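You operate a simulated robot arm through the tools that you are given. There is no shell and no other tool. Be economical: measure what you need, move in short steps, check, and stop when the job is done.

You run a simulated robot arm. Do the job below in one go: nothing can be reset, and whatever is moved stays where it is left.

TASK
Move the orange pin to hole 2, push the teal d-ring pad up against it and press it down.
Fine: leave the other pad and the green pin.

Only the result counts: the job must be done as asked and must still hold three seconds after the hand-in. Knocking over, shifting, dropping, spilling or breaking anything else fails it.

THE ROBOT
A 7-joint arm with a two-finger parallel gripper, fixed in place. Base frame: the origin is at the foot of the arm, x ahead of it, y to its left, z up; the work surface is at about z = 880. Units: mm, rad, N and s.
With the tool pointing down near the work surface it reaches from about 100 to 560 mm from the base axis. Its first joint turns from -2.897 to 2.897 rad. Payload 1.57 kg.
The TCP is the grasp point between the finger pads, 30 mm short of the fingertips. In the tool frame z runs along the fingers and y along their closing line. Largest opening 80 mm; finger width 17, thickness 12; the body of the gripper, 40 by 82 mm, starts 80 mm behind the TCP.
Orientation is that of the tool frame in the base frame, as a unit quaternion [w, x, y, z]. With the fingers straight down and closing along the base's y, the tool's x points along the base's -x, its y along +y and its z along -z.

THE INTERFACE
- The arm moves only by the tool arm_command. Its argument "plan" is a list of rows, each a list of 7 numbers: the shift along the tool's x, y, z in mm, then the turn, a rotation vector about the tool's x, y, z in degrees, then the gripper command, from -1 (shut) to 1 (fully open), values between in proportion. In form: [[x, y, z, wx, wy, wz, jaw], ...]. A call has 1 to 10 rows; each row is the pose to reach, as a shift and turn from the pose commanded when the call began, along the tool's axes at that moment. Each row takes 0.2 s and may step no farther than 50 mm and 0.15 rad from the row before; otherwise, or with a gripper value out of range, the whole call is refused. Where a pose cannot be reached the arm comes as near as it can. A force on the tool above 40 N (or 10 N above the force at the start of the call, whichever is more), or a blocked arm, ends the call early, and 0.2 s more pass. The fingers move at their own pace (about 72 mm/s each) and stop on an object; they squeeze with about 22 N. The grip force told is the motor's: it shows also when the fingers shut on nothing. Time passes only in rows, and 0.2 s behind the last, so rows that repeat a pose let the fingers close. The reply holds the time, the measured pose of the TCP, the force on the tool along the base axes, the opening and the grip force, in the units named above and with some noise, with the torque about the TCP (base axes, N m) and any sound that the robot's microphone picked up.
- Cameras (640 x 400 px; columns grow to the right, rows downward): "scene" is fixed at [219.5, -650.3, 1429.6]; the picture's right is [0.93, -0.37, 0.00], its down [-0.20, -0.51, -0.84] and it looks along [0.31, 0.78, -0.55] (base axes); focal length 369 px, centre (320, 200). "wrist" rides on the gripper at [72, -7, -122] in the tool frame; the picture's right is [0.09, 1.00, 0.00], its down [-0.84, 0.08, -0.54] and it looks along [-0.54, 0.05, 0.84] (tool axes); focal length 238 px, centre (320, 200). There is no depth. A picture from a camera that has moved, and an enlarged one, comes with that camera's place and axes in the base frame and with its lens.
- capture(camera): a new picture of that camera. The clock stands still meanwhile.
- lift_body(by): slides the trunk up (or, below 0, down) by that many mm; the arm rides with it, the base frame stays. It gives what a move gives, with no picture.
- close_up(camera, box): a new picture of the part [left, top, right, bottom] of that camera's present view, enlarged. The clock stands still meanwhile.
- job_done(): hands the job in; it is judged then, once.

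Go step by step. Nothing tells you positions but the pictures and the camera data: compare them with the known pose of the tool, close in by small moves and look again before you grip or let go. The budget is 120 turns and 76 pictures, counting those below and the enlarged ones. Unless the task says otherwise, let go and move clear before handing in, and close with one line.

The tools are called after "Request:" by a JSON object that holds its "name" and its "arguments". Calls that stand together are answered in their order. arm_command: Moves the arm, as the interface text tells. Its arguments: {"type":"object","properties":{"plan":{"type":"array","items":{"type":"array","items":{"type":"number"}}}},"required":["plan"]} The other tools are called the same way: lift_body (by) slides the trunk up or down; capture (camera) takes a picture; close_up (camera, box) takes an enlarged picture of a part of a camera's view; job_done () hands the job in.

At the start:

```text
time_s: 0.0
tool_pos: [480.2, -56.5, 1092.1]
ee_rot: [0.0, 0.0, 1.0, 0.0]
ft_force: [-0.8, -0.3, 0.8]
moment: [0.02, -0.02, 0.0]
opening: 80.1
finger_force: 0.1
trunk travel left (down, up): [-851.0, 139.0]
```

scene: 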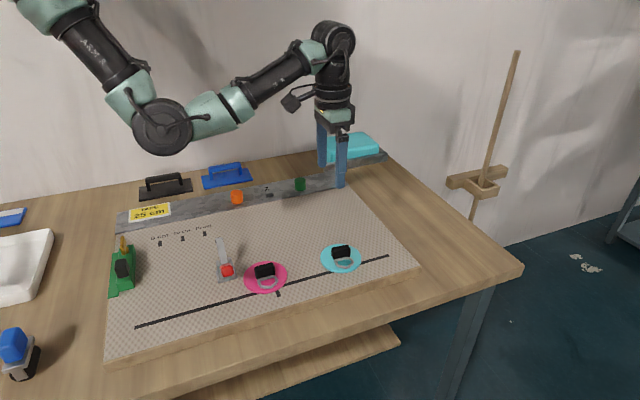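
wrist: 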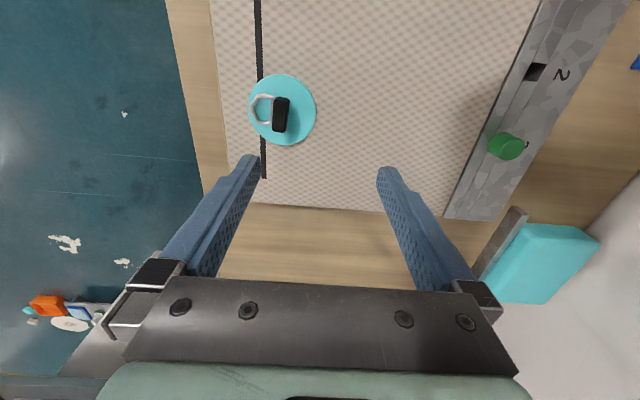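

I see a board with a stone strip holding an orange pin and a green pin with holes between, and two d-ring pads (magenta and teal) near a black line. I'll look closer before moving.

Request:
{"name": "close_up", "arguments": {"camera": "scene", "box": [200, 160, 360, 260]}}

Request:
{"name": "close_up", "arguments": {"camera": "scene", "box": [220, 220, 420, 345]}}

Request:
{"name": "close_up", "arguments": {"camera": "scene", "box": [90, 190, 250, 290]}}

```text
4.00 times, centred on (280, 210) of scene
camera zoom: at [219.5, -650.3, 1429.6], right [0.93, -0.37, 0.0], down [-0.2, -0.51, -0.84], along [0.31, 0.78, -0.55], focal length 1475 px, centre (480, 160)
```

zoom: 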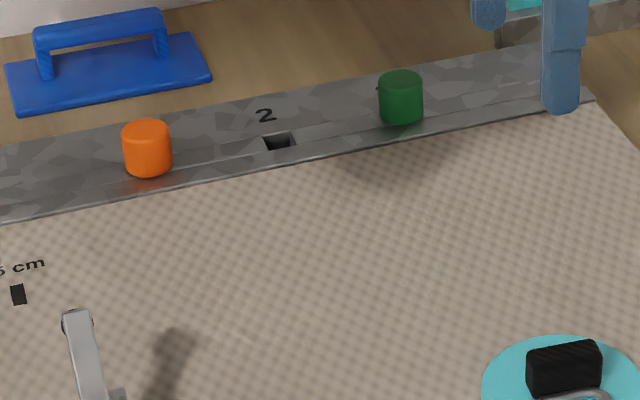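

```text
3.20 times, centred on (320, 282) of scene
camera zoom: at [219.5, -650.3, 1429.6], right [0.93, -0.37, 0.0], down [-0.2, -0.51, -0.84], along [0.31, 0.78, -0.55], focal length 1180 px, centre (320, -64)
```

zoom: 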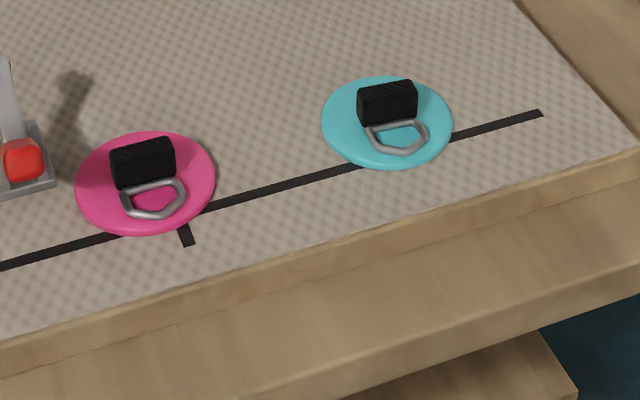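

```text
4.00 times, centred on (170, 240) of scene
camera zoom: at [219.5, -650.3, 1429.6], right [0.93, -0.37, 0.0], down [-0.2, -0.51, -0.84], along [0.31, 0.78, -0.55], focal length 1475 px, centre (920, 40)
```

zoom: 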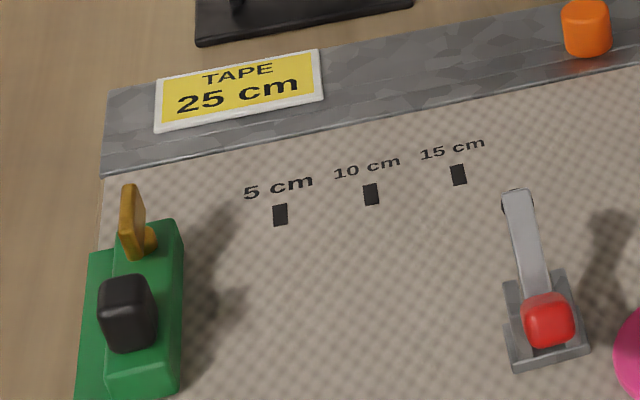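

The orange pin seems to be near (330, 194), hole 2 near (410, 194) and the teal pad near (480, -106). I'll move to a hover above the orange pin and look.

Request:
{"name": "arm_command", "arguments": {"plan": [[18.75, 31.25, 5, 0, 0, 0, 1], [37.5, 62.5, 10, 0, 0, 0, 1], [56.25, 93.75, 15, 0, 0, 0, 1], [75, 125, 20, 0, 0, 0, 1], [93.75, 156.25, 25, 0, 0, 0, 1], [112.5, 187.5, 30, 0, 0, 0, 1], [131.25, 218.75, 35, 0, 0, 0, 1], [150, 250, 40, 0, 0, 0, 1], [150, 250, 40, 0, 0, 0, 1]]}}

Request:
{"name": "capture", "arguments": {"camera": "wrist"}}

Request:
{"name": "capture", "arguments": {"camera": "scene"}}

```text
time_s: 2.0
tool_pos: [327.9, 192.8, 1050.4]
ee_rot: [0.0, 0.001, 1.0, -0.001]
ft_force: [0.3, -0.9, 0.1]
moment: [-0.02, 0.03, 0.0]
opening: 80.1
finger_force: 0.1
trunk travel left (down, up): [-851.0, 139.0]
```

```text
70 pictures are left
camera wrist: at [256.7, 185.9, 1172.8], right [-0.09, 1.0, 0.0], down [0.84, 0.08, 0.54], along [0.54, 0.05, -0.84], focal length 238 px, centre (320, 200)
```

wrist: 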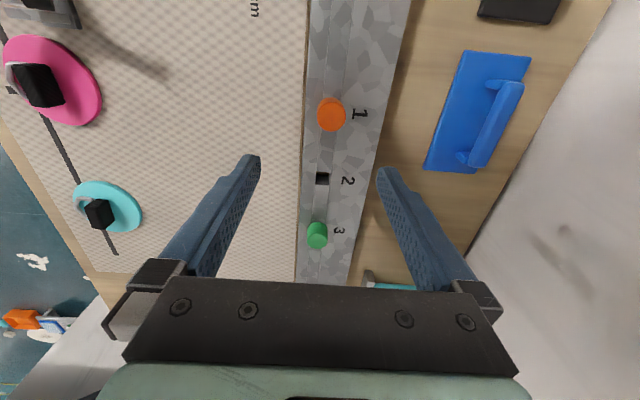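

```text
69 pictures are left
```

scene: 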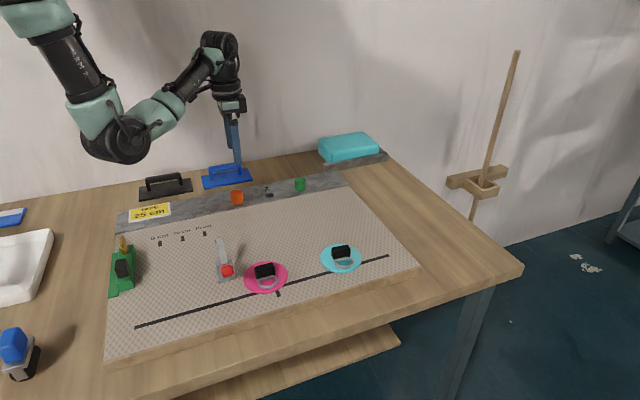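

Labels are confirmed: orange sits in 1, hole 2 is empty, green is in 3. I'll zoom for accurate pixel positions.

Request:
{"name": "close_up", "arguments": {"camera": "wrist", "box": [270, 80, 398, 160]}}

Request:
{"name": "close_up", "arguments": {"camera": "wrist", "box": [270, 150, 398, 230]}}

Request:
{"name": "close_up", "arguments": {"camera": "wrist", "box": [0, 130, 192, 250]}}

```text
5.00 times, centred on (334, 120) of wrist
camera zoom: at [256.7, 185.9, 1172.8], right [-0.09, 1.0, 0.0], down [0.84, 0.08, 0.54], along [0.54, 0.05, -0.84], focal length 1192 px, centre (250, 600)
```

zoom: 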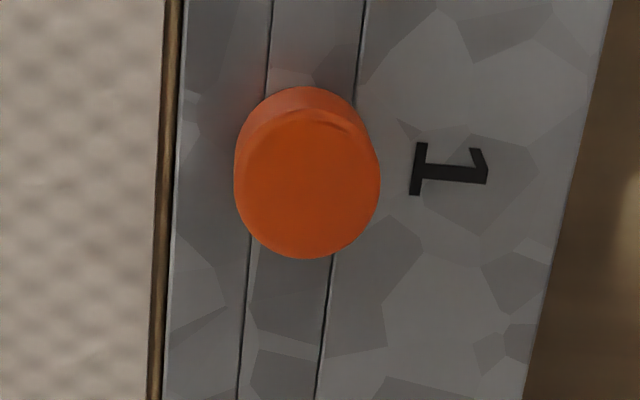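

```text
5.00 times, centred on (334, 190) of wrist
camera zoom: at [256.7, 185.9, 1172.8], right [-0.09, 1.0, 0.0], down [0.84, 0.08, 0.54], along [0.54, 0.05, -0.84], focal length 1192 px, centre (250, 250)
```

zoom: 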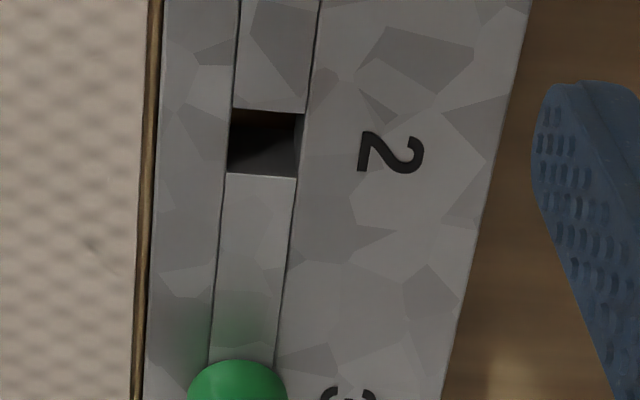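

```text
3.33 times, centred on (96, 190) of wrist
camera zoom: at [256.7, 185.9, 1172.8], right [-0.09, 1.0, 0.0], down [0.84, 0.08, 0.54], along [0.54, 0.05, -0.84], focal length 794 px, centre (1067, 233)
```

zoom: 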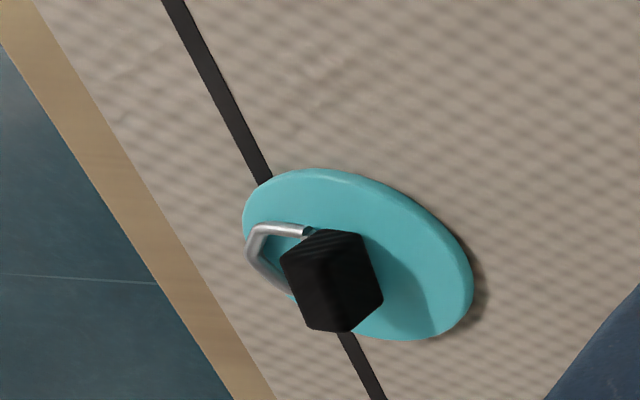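

Triangulating puts the strip top at z ≈ 880, the orange pin at about (320.7, 204) with its top at 907, and hole 2 (square) at about (409.5, 204). I'll move over the pin, lower to about z 970 and re-check.

Request:
{"name": "arm_command", "arguments": {"plan": [[7, 11.4, 20, 0, 0, 0, 1], [7, 11.4, 50, 0, 0, 0, 1], [7, 11.4, 80, 0, 0, 0, 1], [7, 11.4, 80, 0, 0, 0, 1]]}}

Request:
{"name": "capture", "arguments": {"camera": "wrist"}}

```text
time_s: 3.0
tool_pos: [320.3, 206.4, 970.7]
ee_rot: [-0.001, 0.0, 1.0, -0.001]
ft_force: [0.2, 0.0, 0.1]
moment: [-0.02, -0.01, -0.03]
opening: 79.7
finger_force: 0.1
trunk travel left (down, up): [-851.0, 139.0]
```

```text
65 pictures are left
camera wrist: at [249.4, 197.9, 1092.4], right [-0.09, 1.0, 0.0], down [0.84, 0.08, 0.54], along [0.54, 0.05, -0.84], focal length 238 px, centre (320, 200)
```

wrist: 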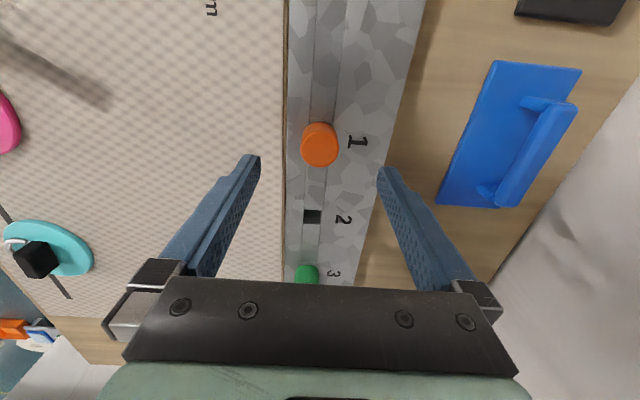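

The pin is centred under the fingers at about (320, 204.3). I'll lower to z ≈ 914 and close.

Request:
{"name": "arm_command", "arguments": {"plan": [[0, -0.5, 20, 0, 0, 0, 1], [0, -0.5, 40, 0, 0, 0, 1], [0, -0.5, 50, 0, 0, 0, 1], [0, -0.5, 56, 0, 0, 0, 1], [0, -0.5, 56, 0, 0, 0, 1]]}}

Request:
{"name": "capture", "arguments": {"camera": "wrist"}}

Request:
{"name": "close_up", "arguments": {"camera": "scene", "box": [190, 130, 318, 210]}}

```text
time_s: 4.2
tool_pos: [323.2, 205.4, 914.6]
ee_rot: [0.0, 0.0, 1.0, -0.001]
ft_force: [-0.2, 0.2, 0.5]
moment: [0.01, -0.01, -0.03]
opening: 80.0
finger_force: 0.0
trunk travel left (down, up): [-851.0, 139.0]
```

```text
64 pictures are left
camera wrist: at [250.5, 197.5, 1037.0], right [-0.09, 1.0, 0.0], down [0.84, 0.08, 0.54], along [0.54, 0.05, -0.84], focal length 238 px, centre (320, 200)
```

wrist: 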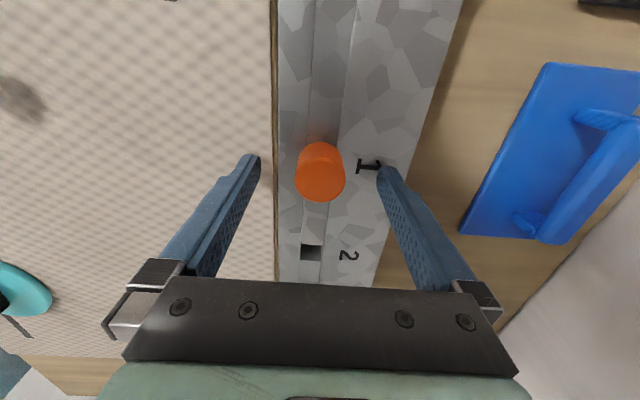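

```text
5.00 times, centred on (254, 170) of scene
camera zoom: at [219.5, -650.3, 1429.6], right [0.93, -0.37, 0.0], down [-0.2, -0.51, -0.84], along [0.31, 0.78, -0.55], focal length 1844 px, centre (650, 350)
```

zoom: 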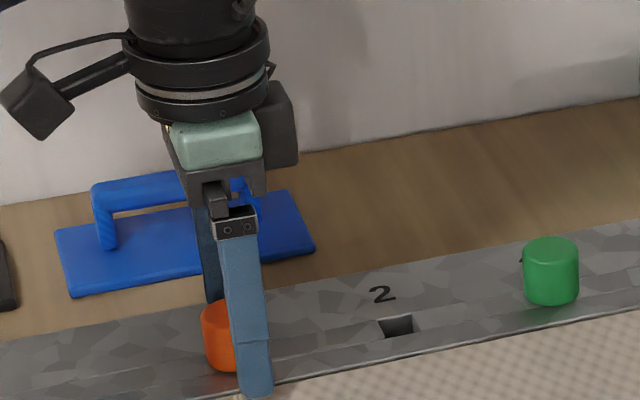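

The pin centre looks about 3–4 mm nearer to the base than the fingers, so I'll trim x and then close on it.

Request:
{"name": "arm_command", "arguments": {"plan": [[3.5, -0.8, 0, 0, 0, 0, 1], [3.5, -0.8, 0, 0, 0, 0, 0], [3.5, -0.8, 0, 0, 0, 0, -0.5], [3.5, -0.8, 0, 0, 0, 0, -1], [3.5, -0.8, 0, 0, 0, 0, -1], [3.5, -0.8, 0, 0, 0, 0, -1], [3.5, -0.8, 0, 0, 0, 0, -1]]}}

Request:
{"name": "capture", "arguments": {"camera": "wrist"}}

```text
time_s: 5.8
tool_pos: [318.9, 204.6, 915.7]
ee_rot: [0.001, 0.0, 1.0, 0.0]
ft_force: [0.2, -0.2, 0.4]
moment: [-0.04, -0.04, 0.01]
opening: 30.6
finger_force: 22.0
trunk travel left (down, up): [-851.0, 139.0]
```

```text
62 pictures are left
camera wrist: at [247.1, 196.6, 1037.3], right [-0.09, 1.0, 0.0], down [0.84, 0.08, 0.54], along [0.54, 0.05, -0.84], focal length 238 px, centre (320, 200)
```

wrist: 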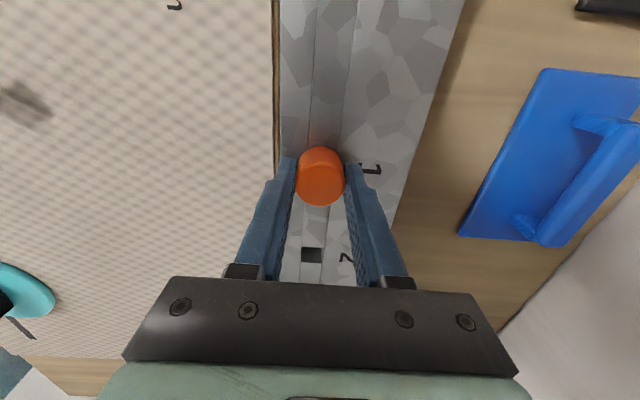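

Gripped at 30.6 mm with almost no side force. I'll lift straight up.

Request:
{"name": "arm_command", "arguments": {"plan": [[0, 0, -10, 0, 0, 0, -1], [0, 0, -25, 0, 0, 0, -1], [0, 0, -45, 0, 0, 0, -1], [0, 0, -65, 0, 0, 0, -1], [0, 0, -65, 0, 0, 0, -1]]}}

Request:
{"name": "capture", "arguments": {"camera": "wrist"}}

Request:
{"name": "close_up", "arguments": {"camera": "scene", "box": [190, 130, 318, 210]}}

```text
time_s: 7.0
tool_pos: [319.5, 204.4, 980.6]
ee_rot: [0.001, 0.0, 1.0, 0.0]
ft_force: [0.1, -0.8, 0.6]
moment: [0.01, -0.01, -0.02]
opening: 30.5
finger_force: 21.6
trunk travel left (down, up): [-851.0, 139.0]
```

```text
61 pictures are left
camera wrist: at [247.1, 196.4, 1102.5], right [-0.09, 1.0, 0.0], down [0.84, 0.08, 0.54], along [0.54, 0.05, -0.84], focal length 238 px, centre (320, 200)
```

wrist: 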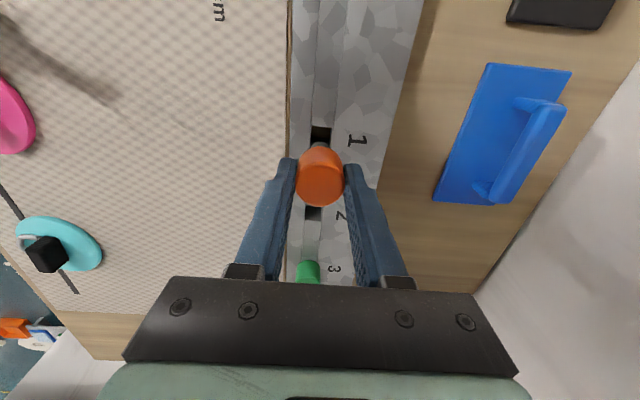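

```text
5.00 times, centred on (254, 170) of scene
camera zoom: at [219.5, -650.3, 1429.6], right [0.93, -0.37, 0.0], down [-0.2, -0.51, -0.84], along [0.31, 0.78, -0.55], focal length 1844 px, centre (650, 350)
```

zoom: 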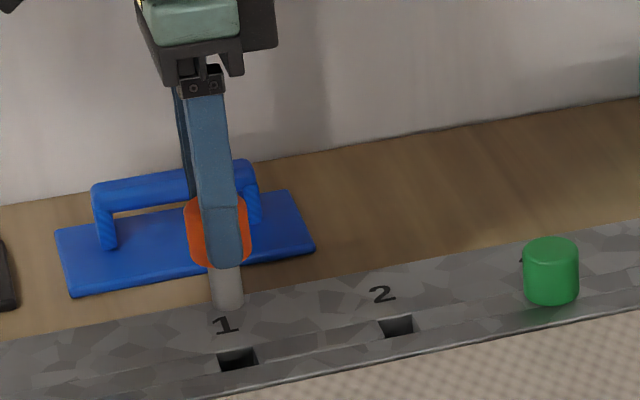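

The peg is a round shaft about 35 mm long with its tip about 70 mm below the TCP, and the pictures put the hole spacing at about 88.5 mm. I'll move across to hole 2 and hover just above it.

Request:
{"name": "arm_command", "arguments": {"plan": [[-30, 0, 0, 0, 0, 0, -1], [-60, 0, 0, 0, 0, 0, -1], [-88.5, 0, 0, 0, 0, 0, -1], [-88.5, 0, 10, 0, 0, 0, -1], [-88.5, 0, 22, 0, 0, 0, -1], [-88.5, 0, 22, 0, 0, 0, -1]]}}

Request:
{"name": "close_up", "arguments": {"camera": "wrist", "box": [256, 90, 384, 210]}}

Request:
{"name": "close_up", "arguments": {"camera": "scene", "box": [222, 150, 318, 210]}}

```text
time_s: 8.4
tool_pos: [407.2, 204.2, 959.2]
ee_rot: [0.0, 0.0, 1.0, 0.0]
ft_force: [-0.2, 0.3, -1.0]
moment: [0.02, 0.0, 0.0]
opening: 30.4
finger_force: 22.1
trunk travel left (down, up): [-851.0, 139.0]
```

```text
3.33 times, centred on (320, 150) of wrist
camera zoom: at [335.0, 196.7, 1080.9], right [-0.09, 1.0, 0.0], down [0.84, 0.08, 0.54], along [0.54, 0.05, -0.84], focal length 794 px, centre (320, 367)
```

zoom: 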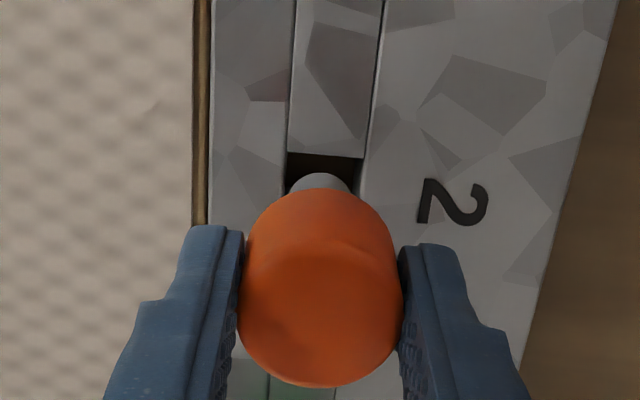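

```text
6.67 times, centred on (270, 180) of scene
camera zoom: at [219.5, -650.3, 1429.6], right [0.93, -0.37, 0.0], down [-0.2, -0.51, -0.84], along [0.31, 0.78, -0.55], focal length 2458 px, centre (653, 333)
```

zoom: 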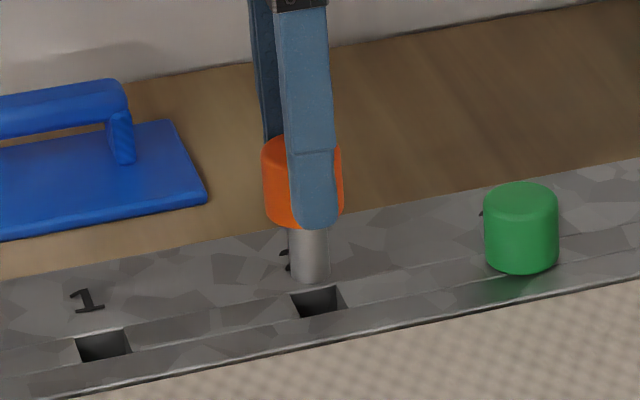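

The hole centre is about 1 mm farther in x and slightly farther in y than the shaft. I'll trim this and lower in stages.

Request:
{"name": "arm_command", "arguments": {"plan": [[-1.2, 0.5, 0, 0, 0, 0, -1], [-1.2, 0.5, 8, 0, 0, 0, -1], [-1.2, 0.5, 14, 0, 0, 0, -1], [-1.2, 0.5, 18, 0, 0, 0, -1], [-1.2, 0.5, 18, 0, 0, 0, -1]]}}

Request:
{"name": "close_up", "arguments": {"camera": "scene", "box": [222, 150, 318, 210]}}

Request:
{"name": "close_up", "arguments": {"camera": "wrist", "box": [256, 90, 384, 210]}}

```text
time_s: 9.6
tool_pos: [407.6, 203.1, 939.8]
ee_rot: [0.0, -0.001, 1.0, -0.001]
ft_force: [-0.7, 0.8, -0.8]
moment: [0.03, -0.02, 0.02]
opening: 30.5
finger_force: 21.8
trunk travel left (down, up): [-851.0, 139.0]
```

```text
6.67 times, centred on (270, 180) of scene
camera zoom: at [219.5, -650.3, 1429.6], right [0.93, -0.37, 0.0], down [-0.2, -0.51, -0.84], along [0.31, 0.78, -0.55], focal length 2458 px, centre (653, 333)
```

zoom: 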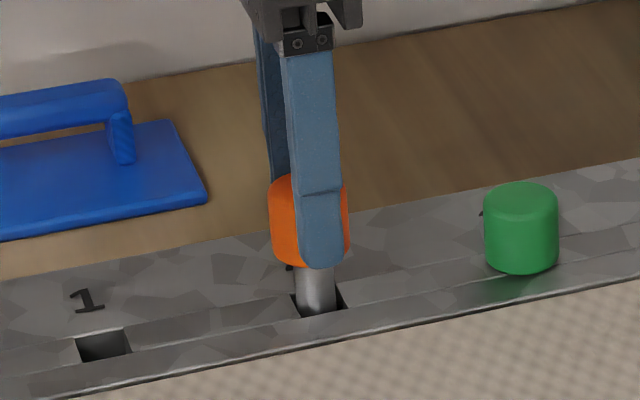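

```text
3.33 times, centred on (320, 150) of wrist
camera zoom: at [336.3, 196.9, 1062.3], right [-0.09, 1.0, 0.0], down [0.84, 0.08, 0.54], along [0.54, 0.05, -0.84], focal length 794 px, centre (320, 367)
```

zoom: 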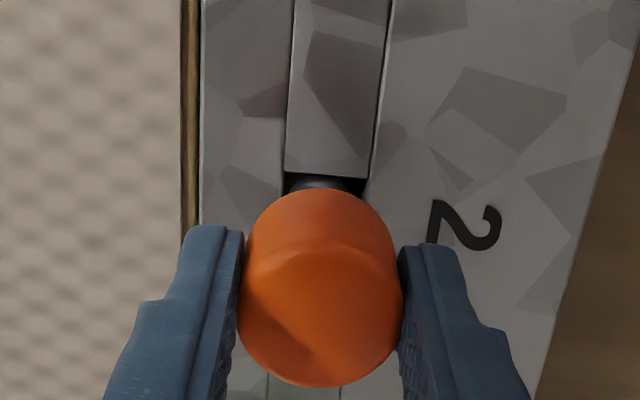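

The shaft has entered the hole with no force. I'll lower it the remaining 25 mm or so.

Request:
{"name": "arm_command", "arguments": {"plan": [[0, 0.3, 8, 0, 0, 0, -1], [0, 0.3, 16, 0, 0, 0, -1], [0, 0.3, 22, 0, 0, 0, -1], [0, 0.3, 25, 0, 0, 0, -1], [0, 0.3, 25, 0, 0, 0, -1]]}}

Request:
{"name": "close_up", "arguments": {"camera": "scene", "box": [222, 150, 318, 210]}}

```text
time_s: 10.8
tool_pos: [407.7, 204.1, 915.1]
ee_rot: [0.0, 0.0, 1.0, 0.0]
ft_force: [-1.1, -1.0, 1.4]
moment: [0.0, 0.01, -0.02]
opening: 30.5
finger_force: 22.1
trunk travel left (down, up): [-851.0, 139.0]
```

```text
6.67 times, centred on (270, 180) of scene
camera zoom: at [219.5, -650.3, 1429.6], right [0.93, -0.37, 0.0], down [-0.2, -0.51, -0.84], along [0.31, 0.78, -0.55], focal length 2458 px, centre (653, 333)
```

zoom: 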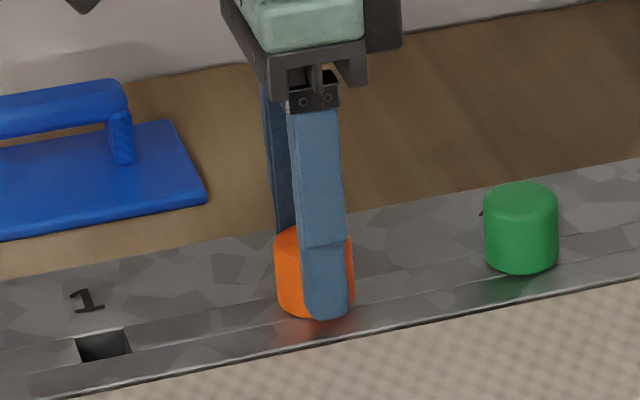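

The pin is back to its seated height in hole 2. I'll release it and rise.

Request:
{"name": "arm_command", "arguments": {"plan": [[0, 0, 0.5, 0, 0, 0, -0.2], [0, 0, 0.5, 0, 0, 0, 0.4], [0, 0, 0.5, 0, 0, 0, 0.6], [0, 0, -20, 0, 0, 0, 0.6], [0, 0, -60, 0, 0, 0, 0.6], [0, 0, -100, 0, 0, 0, 0.6], [0, 0, -100, 0, 0, 0, 0.6]]}}

Request:
{"name": "close_up", "arguments": {"camera": "scene", "box": [222, 150, 318, 210]}}

Request:
{"name": "capture", "arguments": {"camera": "wrist"}}

```text
time_s: 12.4
tool_pos: [407.9, 204.9, 1015.8]
ee_rot: [0.0, 0.0, 1.0, 0.0]
ft_force: [-0.7, -0.4, -1.5]
moment: [0.03, 0.02, 0.04]
opening: 64.0
finger_force: 0.1
trunk travel left (down, up): [-851.0, 139.0]
```

```text
6.67 times, centred on (270, 180) of scene
camera zoom: at [219.5, -650.3, 1429.6], right [0.93, -0.37, 0.0], down [-0.2, -0.51, -0.84], along [0.31, 0.78, -0.55], focal length 2458 px, centre (653, 333)
```

zoom: 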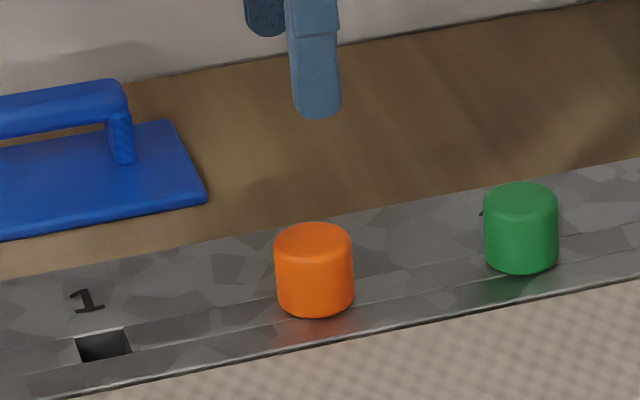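

```text
53 pictures are left
camera wrist: at [336.1, 197.8, 1138.2], right [-0.09, 1.0, 0.0], down [0.84, 0.08, 0.54], along [0.54, 0.05, -0.84], focal length 238 px, centre (320, 200)
```

wrist: 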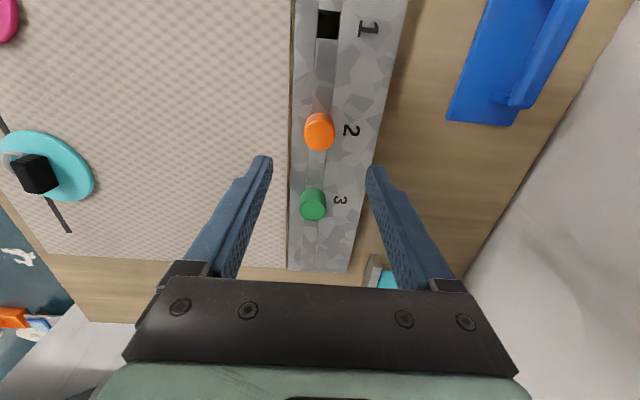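

The pin is seated in hole 2. Next I'll move over the teal pad and look at it.

Request:
{"name": "arm_command", "arguments": {"plan": [[-9, -38, 0, 0, 0, 0, 0.6], [-18, -77, 0, 0, 0, 0, 0.6], [-27, -116, 0, 0, 0, 0, 0.6], [-36, -155, 0, 0, 0, 0, 0.6], [-45, -194, 0, 0, 0, 0, 0.6], [-54, -233, 0, 0, 0, 0, 0.6], [-63, -272, 0, 0, 0, 0, 0.6], [-72, -310, 0, 0, 0, 0, 0.6], [-72, -310, 0, 0, 0, 0, 0.6]]}}

Request:
{"name": "capture", "arguments": {"camera": "wrist"}}

Request:
{"name": "close_up", "arguments": {"camera": "scene", "box": [300, 215, 396, 275]}}

```text
time_s: 14.4
tool_pos: [479.6, -104.8, 1016.6]
ee_rot: [0.0, 0.0, 1.0, 0.0]
ft_force: [-0.5, 0.0, 1.1]
moment: [0.01, -0.01, 0.02]
opening: 63.9
finger_force: 0.1
trunk travel left (down, up): [-851.0, 139.0]
```

```text
52 pictures are left
camera wrist: at [407.7, -112.4, 1137.1], right [-0.09, 1.0, 0.0], down [0.84, 0.08, 0.54], along [0.54, 0.05, -0.84], focal length 238 px, centre (320, 200)
```

wrist: 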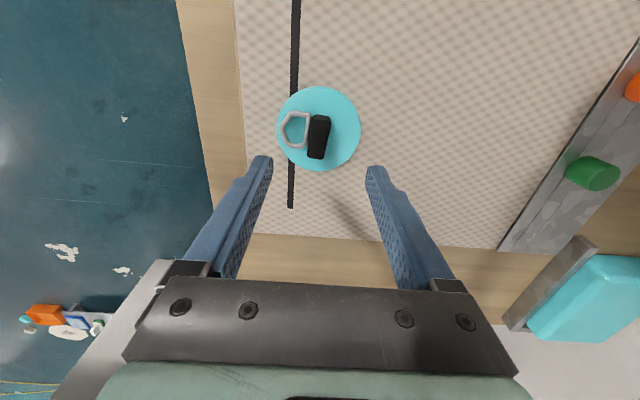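

```text
6.67 times, centred on (348, 245) of scene
camera zoom: at [219.5, -650.3, 1429.6], right [0.93, -0.37, 0.0], down [-0.2, -0.51, -0.84], along [0.31, 0.78, -0.55], focal length 2458 px, centre (133, -100)
```

zoom: 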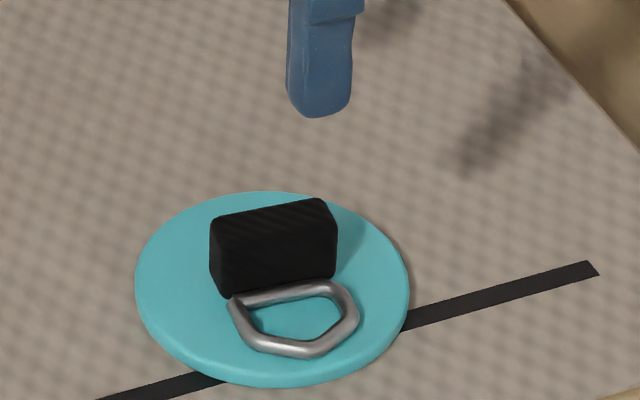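

Request:
{"name": "close_up", "arguments": {"camera": "wrist", "box": [256, 80, 384, 180]}}

```text
4.00 times, centred on (320, 130) of wrist
camera zoom: at [407.7, -112.4, 1137.1], right [-0.09, 1.0, 0.0], down [0.84, 0.08, 0.54], along [0.54, 0.05, -0.84], focal length 953 px, centre (320, 480)
```

zoom: 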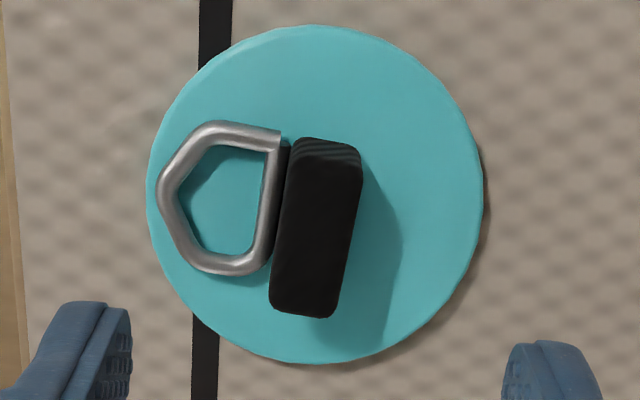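

The teal pad's centre is about (484, -107) with radius 44, and a black block at its centre (about 37 × 17 mm, top z ≈ 909) carries a flat D-ring on its -y side. I'll grip the block above the D-ring and slide the pad, so first I'll lower part way and check.

Request:
{"name": "arm_command", "arguments": {"plan": [[-4.8, -1.4, 15, 0, 0, 0, 0.25], [-4.8, -1.4, 40, 0, 0, 0, 0.25], [-4.8, -1.4, 65, 0, 0, 0, 0.25], [-4.8, -1.4, 65, 0, 0, 0, 0.25]]}}

Request:
{"name": "capture", "arguments": {"camera": "wrist"}}

Request:
{"name": "close_up", "arguments": {"camera": "scene", "box": [300, 215, 396, 275]}}

```text
time_s: 15.4
tool_pos: [486.2, -104.5, 950.2]
ee_rot: [0.001, 0.0, 1.0, 0.001]
ft_force: [0.8, -0.1, -0.1]
moment: [0.0, -0.03, -0.03]
opening: 50.0
finger_force: 0.0
trunk travel left (down, up): [-851.0, 139.0]
```

```text
49 pictures are left
camera wrist: at [413.4, -112.9, 1072.0], right [-0.09, 1.0, 0.0], down [0.84, 0.08, 0.54], along [0.54, 0.05, -0.84], focal length 238 px, centre (320, 200)
```

wrist: 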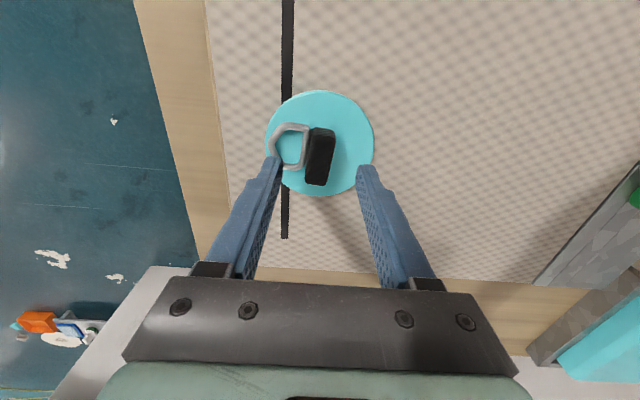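

```text
6.67 times, centred on (348, 245) of scene
camera zoom: at [219.5, -650.3, 1429.6], right [0.93, -0.37, 0.0], down [-0.2, -0.51, -0.84], along [0.31, 0.78, -0.55], focal length 2458 px, centre (133, -100)
```

zoom: 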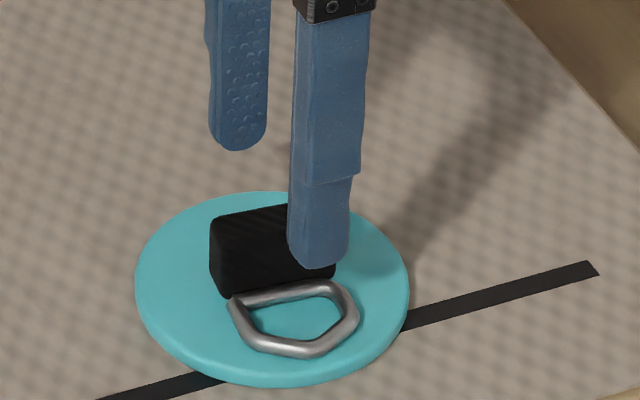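

The block lies between the fingers. I'll lower to about z 924 and close gently.

Request:
{"name": "arm_command", "arguments": {"plan": [[0, -1.5, 10, 0, 0, 0, 0.25], [0, -1.5, 20, 0, 0, 0, 0.25], [0, -1.5, 26, 0, 0, 0, 0.25], [0, -1.5, 26, 0, 0, 0, 0.25]]}}

Request:
{"name": "capture", "arguments": {"camera": "wrist"}}

Request:
{"name": "close_up", "arguments": {"camera": "scene", "box": [300, 215, 396, 275]}}

```text
time_s: 16.4
tool_pos: [484.8, -108.4, 924.8]
ee_rot: [0.0, 0.0, 1.0, 0.0]
ft_force: [-0.2, -0.1, 0.8]
moment: [0.05, 0.0, -0.02]
opening: 49.9
finger_force: 0.0
trunk travel left (down, up): [-851.0, 139.0]
```

```text
47 pictures are left
camera wrist: at [412.9, -115.4, 1046.2], right [-0.09, 1.0, 0.0], down [0.84, 0.08, 0.54], along [0.54, 0.05, -0.84], focal length 238 px, centre (320, 200)
```

wrist: 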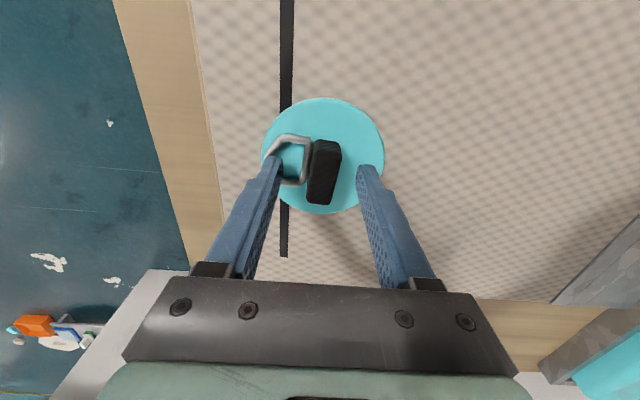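

```text
6.67 times, centred on (348, 245) of scene
camera zoom: at [219.5, -650.3, 1429.6], right [0.93, -0.37, 0.0], down [-0.2, -0.51, -0.84], along [0.31, 0.78, -0.55], focal length 2458 px, centre (133, -100)
```

zoom: 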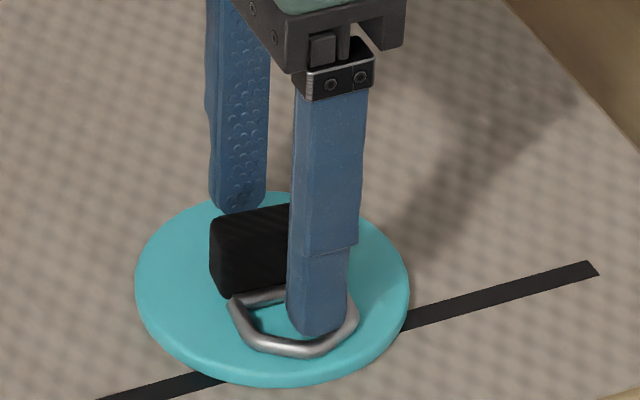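

The fingertip sits just above the D-ring, so I'll rise 2 mm for clearance and close on the block.

Request:
{"name": "arm_command", "arguments": {"plan": [[0, 1, -2, 0, 0, 0, 0.25], [0, 1, -2, 0, 0, 0, -0.2], [0, 1, -2, 0, 0, 0, -0.5], [0, 1, -2, 0, 0, 0, -1], [0, 1, -2, 0, 0, 0, -1], [0, 1, -2, 0, 0, 0, -1]]}}

Request:
{"name": "capture", "arguments": {"camera": "wrist"}}

Request:
{"name": "close_up", "arguments": {"camera": "scene", "box": [300, 215, 396, 275]}}

```text
time_s: 17.8
tool_pos: [485.3, -106.2, 927.2]
ee_rot: [0.0, 0.0, 1.0, 0.0]
ft_force: [-0.2, 1.4, 1.0]
moment: [-0.02, 0.01, 0.01]
opening: 17.4
finger_force: 21.4
trunk travel left (down, up): [-851.0, 139.0]
```

```text
45 pictures are left
camera wrist: at [413.1, -114.2, 1048.6], right [-0.09, 1.0, 0.0], down [0.84, 0.08, 0.54], along [0.54, 0.05, -0.84], focal length 238 px, centre (320, 200)
```

wrist: 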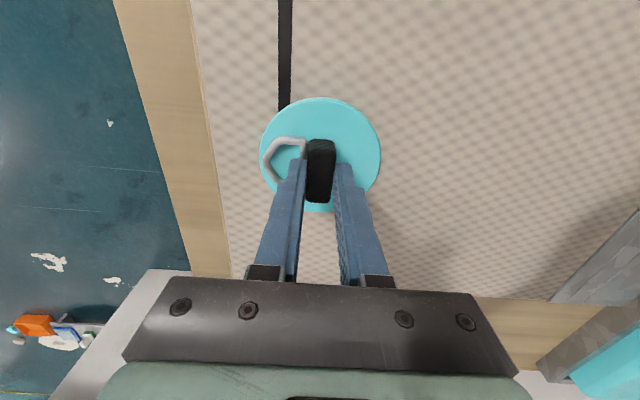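

```text
6.67 times, centred on (348, 245) of scene
camera zoom: at [219.5, -650.3, 1429.6], right [0.93, -0.37, 0.0], down [-0.2, -0.51, -0.84], along [0.31, 0.78, -0.55], focal length 2458 px, centre (133, -100)
```

zoom: 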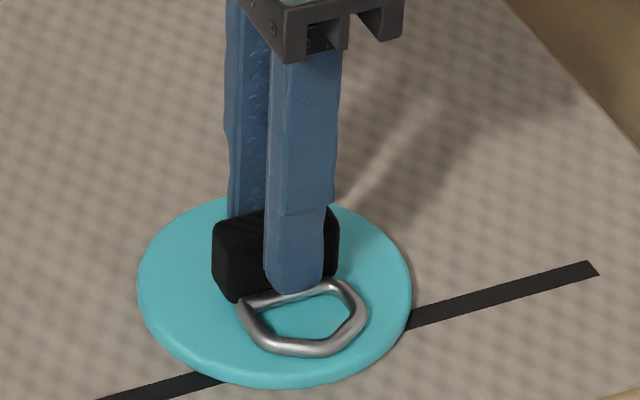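

The block is gripped at 17.4 mm. I'll slide a short way first to check the drag.

Request:
{"name": "arm_command", "arguments": {"plan": [[3, 10, 0, 0, 0, 0, -1], [6, 20, 0, 0, 0, 0, -1], [9, 30, 0, 0, 0, 0, -1], [9, 30, 0, 0, 0, 0, -1]]}}

Request:
{"name": "capture", "arguments": {"camera": "scene"}}

```text
time_s: 18.8
tool_pos: [475.4, -76.7, 927.0]
ee_rot: [0.0, 0.0, 1.0, 0.0]
ft_force: [-0.7, 0.0, 0.2]
moment: [0.0, -0.01, -0.01]
opening: 17.3
finger_force: 22.0
trunk travel left (down, up): [-851.0, 139.0]
```

```text
43 pictures are left
```

scene: 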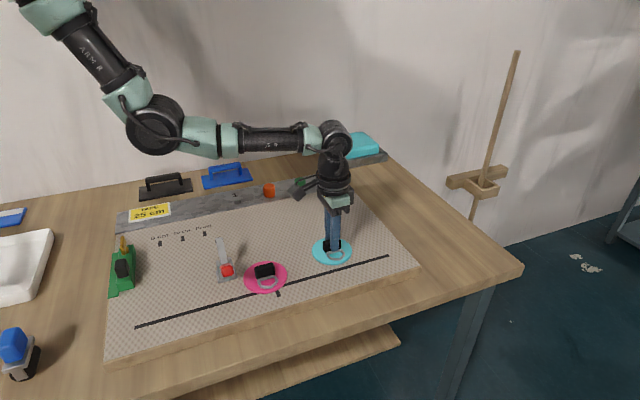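

It slides freely. I'll continue towards the pin, stopping about 14 mm short.

Request:
{"name": "arm_command", "arguments": {"plan": [[9, 26, 0, 0, 0, 0, -1], [18, 52, 0, 0, 0, 0, -1], [27, 78, 0, 0, 0, 0, -1], [36, 104, 0, 0, 0, 0, -1], [45, 130, 0, 0, 0, 0, -1], [54, 156, 0, 0, 0, 0, -1], [62, 182, 0, 0, 0, 0, -1], [67, 207, 0, 0, 0, 0, -1], [67, 207, 0, 0, 0, 0, -1]]}}

Request:
{"name": "capture", "arguments": {"camera": "wrist"}}

Request:
{"name": "close_up", "arguments": {"camera": "scene", "box": [222, 160, 334, 230]}}

```text
time_s: 20.8
tool_pos: [409.0, 129.7, 926.9]
ee_rot: [0.0, 0.001, 1.0, 0.0]
ft_force: [-1.2, -2.5, 5.9]
moment: [-0.07, -0.09, -0.03]
opening: 17.3
finger_force: 22.1
trunk travel left (down, up): [-851.0, 139.0]
```

```text
42 pictures are left
camera wrist: at [336.9, 121.6, 1048.6], right [-0.09, 1.0, 0.0], down [0.84, 0.08, 0.54], along [0.54, 0.05, -0.84], focal length 238 px, centre (320, 200)
```

wrist: 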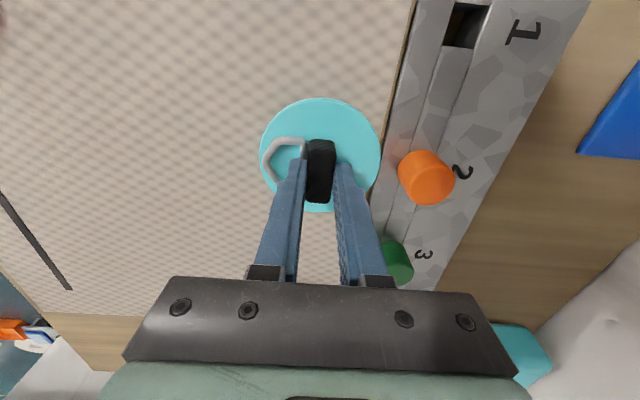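

```text
5.71 times, centred on (278, 195) of scene
camera zoom: at [219.5, -650.3, 1429.6], right [0.93, -0.37, 0.0], down [-0.2, -0.51, -0.84], along [0.31, 0.78, -0.55], focal length 2107 px, centre (560, 229)
```

zoom: 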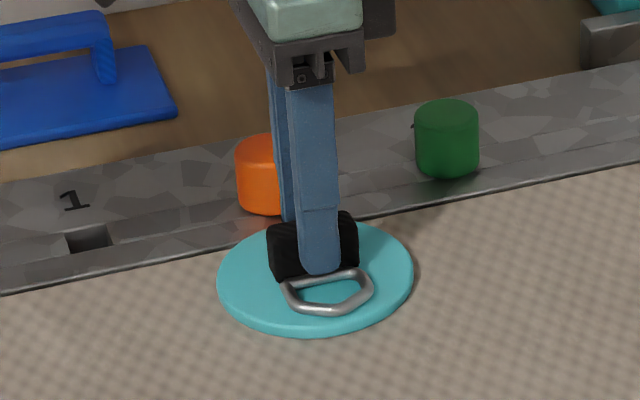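

A small upward force appeared as the pad's rim reached the strip edge. I'll look closely there.

Request:
{"name": "close_up", "arguments": {"camera": "wrist", "box": [330, 90, 458, 210]}}

Request:
{"name": "close_up", "arguments": {"camera": "scene", "box": [255, 185, 303, 215]}}

```text
3.33 times, centred on (394, 150) of wrist
camera zoom: at [336.9, 121.6, 1048.6], right [-0.09, 1.0, 0.0], down [0.84, 0.08, 0.54], along [0.54, 0.05, -0.84], focal length 794 px, centre (73, 367)
```

zoom: 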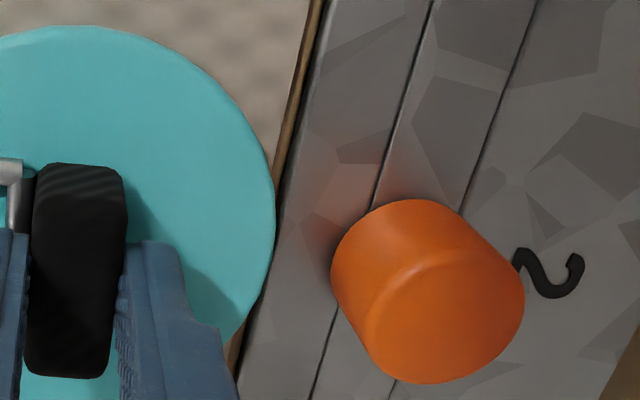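

```text
13.33 times, centred on (279, 200) of scene
camera zoom: at [219.5, -650.3, 1429.6], right [0.93, -0.37, 0.0], down [-0.2, -0.51, -0.84], along [0.31, 0.78, -0.55], focal length 4916 px, centre (867, 200)
```

zoom: 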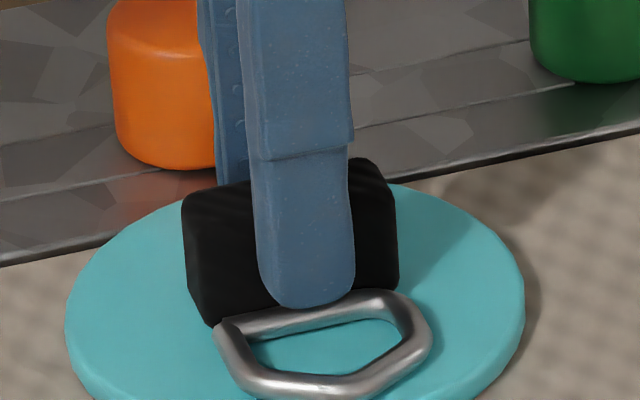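

The rim is meeting a slight step at the strip. I'll lift the pad 4 mm and push on in y until it meets the pin.

Request:
{"name": "arm_command", "arguments": {"plan": [[0, -1, -4, 0, 0, 0, -1], [0, 3, -4, 0, 0, 0, -1], [0, 7, -4, 0, 0, 0, -1], [0, 10, -4, 0, 0, 0, -1], [0, 10, -4, 0, 0, 0, -1]]}}

Request:
{"name": "close_up", "arguments": {"camera": "wrist", "box": [330, 90, 458, 210]}}

Request:
{"name": "close_up", "arguments": {"camera": "scene", "box": [240, 170, 304, 210]}}

```text
time_s: 22.0
tool_pos: [408.8, 140.1, 931.2]
ee_rot: [0.0, 0.0, 1.0, 0.0]
ft_force: [0.6, 0.4, -0.9]
moment: [0.0, 0.02, 0.01]
opening: 17.2
finger_force: 22.0
trunk travel left (down, up): [-851.0, 139.0]
```

```text
3.33 times, centred on (394, 150) of wrist
camera zoom: at [337.6, 132.3, 1052.6], right [-0.09, 1.0, 0.0], down [0.84, 0.08, 0.54], along [0.54, 0.05, -0.84], focal length 794 px, centre (73, 367)
```

zoom: 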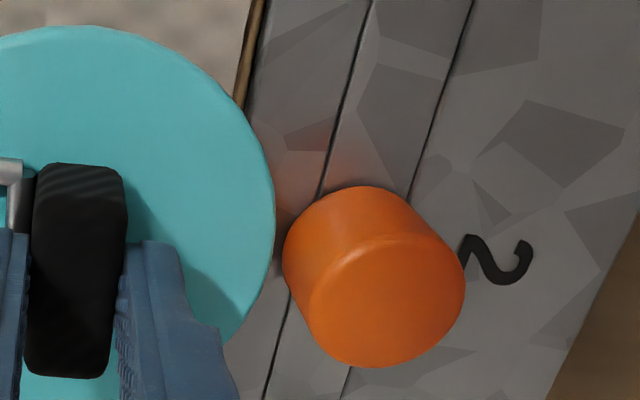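

```text
10.00 times, centred on (272, 190) of scene
camera zoom: at [219.5, -650.3, 1429.6], right [0.93, -0.37, 0.0], down [-0.2, -0.51, -0.84], along [0.31, 0.78, -0.55], focal length 3687 px, centre (800, 300)
```

zoom: 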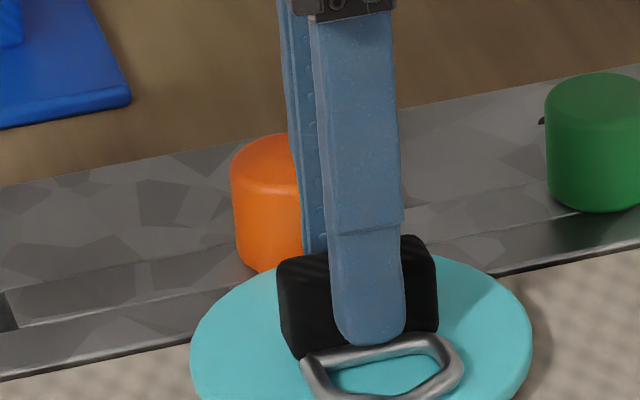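

About 2–4 mm of gap remains. I'll advance in 1 mm steps and watch the y force.

Request:
{"name": "arm_command", "arguments": {"plan": [[0, 1, 1, 0, 0, 0, -1], [0, 2, 2, 0, 0, 0, -1], [0, 2, 2, 0, 0, 0, -1]]}}

Request:
{"name": "close_up", "arguments": {"camera": "wrist", "box": [340, 110, 420, 185]}}

```text
time_s: 22.8
tool_pos: [409.4, 142.0, 927.9]
ee_rot: [0.0, 0.0, 1.0, 0.0]
ft_force: [-0.7, 0.6, -1.2]
moment: [0.01, 0.0, -0.01]
opening: 17.1
finger_force: 21.8
trunk travel left (down, up): [-851.0, 139.0]
```

```text
5.33 times, centred on (380, 148) of wrist
camera zoom: at [337.3, 134.4, 1050.5], right [-0.09, 1.0, 0.0], down [0.84, 0.08, 0.54], along [0.54, 0.05, -0.84], focal length 1271 px, centre (0, 480)
```

zoom: 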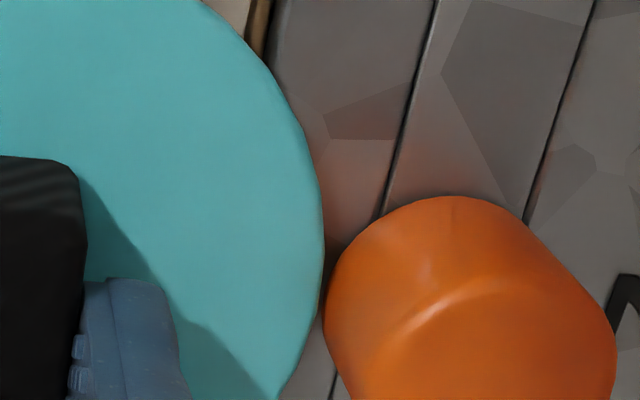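

Nearly touching. I'll lower until the pad rests and keep nudging in.

Request:
{"name": "arm_command", "arguments": {"plan": [[0, 0, 1, 0, 0, 0, -1], [0, 0, 2, 0, 0, 0, -1], [0, 0, 2, 0, 0, 0, -1]]}}

Request:
{"name": "arm_command", "arguments": {"plan": [[0, 1, 0, 0, 0, 0, -1], [0, 1, 0, 0, 0, 0, -1], [0, 1, 0, 0, 0, 0, -1]]}}

Request:
{"name": "close_up", "arguments": {"camera": "wrist", "box": [340, 110, 420, 185]}}

```text
time_s: 23.6
tool_pos: [410.2, 142.8, 927.2]
ee_rot: [0.001, 0.0, 1.0, 0.0]
ft_force: [0.6, 0.2, -0.2]
moment: [0.01, -0.01, -0.01]
opening: 17.4
finger_force: 22.3
trunk travel left (down, up): [-851.0, 139.0]
```

```text
time_s: 24.4
tool_pos: [409.8, 144.1, 925.9]
ee_rot: [0.0, 0.0, 1.0, 0.001]
ft_force: [-0.3, -0.7, 0.0]
moment: [0.04, -0.04, 0.02]
opening: 17.1
finger_force: 22.2
trunk travel left (down, up): [-851.0, 139.0]
```

```text
5.33 times, centred on (380, 148) of wrist
camera zoom: at [337.3, 135.3, 1048.6], right [-0.09, 1.0, 0.0], down [0.84, 0.08, 0.54], along [0.54, 0.05, -0.84], focal length 1271 px, centre (0, 480)
```

zoom: 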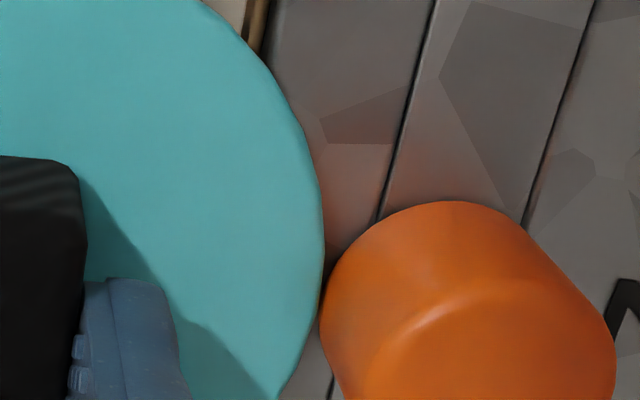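

Request:
{"name": "arm_command", "arguments": {"plan": [[0, 0.5, 0, 0, 0, 0, -1], [0, 1, 0, 0, 0, 0, -1], [0, 1, 0, 0, 0, 0, -1]]}}

Request:
{"name": "arm_command", "arguments": {"plan": [[0, 0.5, 0, 0, 0, 0, -1], [0, 1, 0, 0, 0, 0, -1], [0, 1, 0, 0, 0, 0, -1]]}}

Request:
{"name": "close_up", "arguments": {"camera": "wrist", "box": [340, 110, 420, 185]}}

```text
time_s: 25.2
tool_pos: [409.7, 143.3, 926.7]
ee_rot: [0.0, 0.0, 1.0, 0.001]
ft_force: [-0.3, 0.1, 0.1]
moment: [-0.01, -0.02, 0.0]
opening: 16.9
finger_force: 21.7
trunk travel left (down, up): [-851.0, 139.0]
```

```text
time_s: 26.0
tool_pos: [409.3, 144.5, 927.4]
ee_rot: [0.0, -0.001, 1.0, 0.0]
ft_force: [-0.1, 0.2, 0.2]
moment: [0.0, -0.04, -0.03]
opening: 17.2
finger_force: 22.0
trunk travel left (down, up): [-851.0, 139.0]
```

```text
5.33 times, centred on (380, 148) of wrist
camera zoom: at [337.3, 137.5, 1048.6], right [-0.09, 1.0, 0.0], down [0.84, 0.08, 0.54], along [0.54, 0.05, -0.84], focal length 1271 px, centre (0, 480)
```

zoom: 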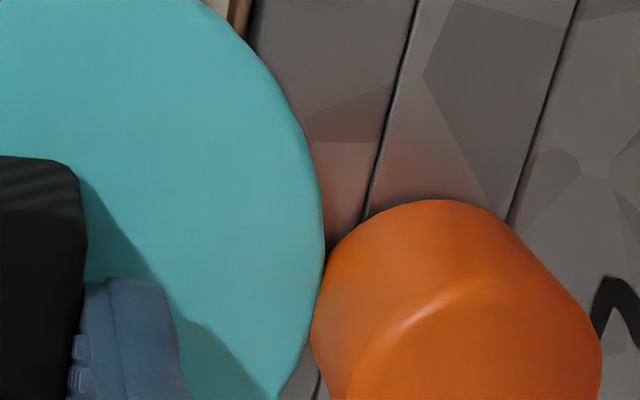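

Request:
{"name": "arm_command", "arguments": {"plan": [[0, 0.5, 0, 0, 0, 0, -1], [0, 1, 0, 0, 0, 0, -1], [0, 1, 0, 0, 0, 0, -1]]}}

Request:
{"name": "arm_command", "arguments": {"plan": [[0, 0.5, 0, 0, 0, 0, -1], [0, 1, 0, 0, 0, 0, -1], [0, 1, 0, 0, 0, 0, -1]]}}

Request:
{"name": "close_up", "arguments": {"camera": "wrist", "box": [340, 110, 420, 185]}}

Request:
{"name": "close_up", "arguments": {"camera": "scene", "box": [240, 170, 304, 210]}}

```text
time_s: 26.8
tool_pos: [408.7, 145.4, 926.5]
ee_rot: [0.001, 0.0, 1.0, 0.0]
ft_force: [-0.3, -1.8, 1.9]
moment: [-0.02, 0.04, 0.03]
opening: 16.9
finger_force: 22.5
trunk travel left (down, up): [-851.0, 139.0]
```

```text
time_s: 27.6
tool_pos: [409.6, 146.1, 926.0]
ee_rot: [0.0, 0.0, 1.0, 0.0]
ft_force: [0.4, -2.4, 4.5]
moment: [-0.05, -0.02, 0.01]
opening: 17.1
finger_force: 22.5
trunk travel left (down, up): [-851.0, 139.0]
```

```text
5.33 times, centred on (380, 148) of wrist
camera zoom: at [337.1, 139.2, 1048.5], right [-0.09, 1.0, 0.0], down [0.84, 0.08, 0.54], along [0.54, 0.05, -0.84], focal length 1271 px, centre (0, 480)
```

zoom: 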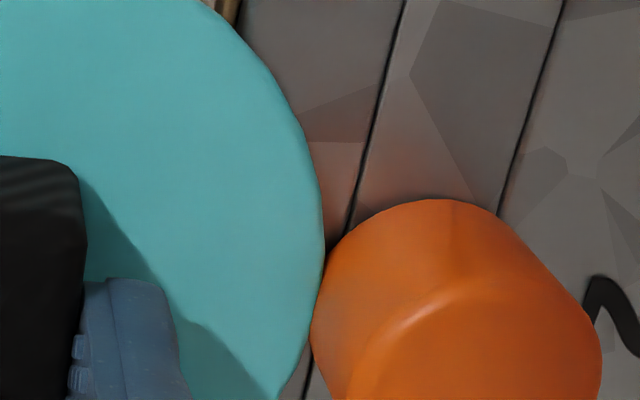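

```text
10.00 times, centred on (272, 190) of scene
camera zoom: at [219.5, -650.3, 1429.6], right [0.93, -0.37, 0.0], down [-0.2, -0.51, -0.84], along [0.31, 0.78, -0.55], focal length 3687 px, centre (800, 300)
```

zoom: 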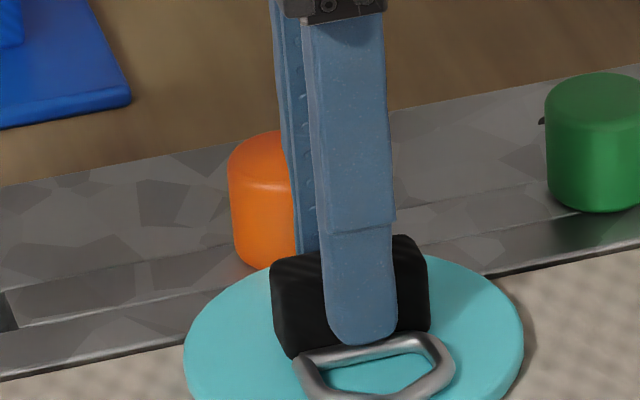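

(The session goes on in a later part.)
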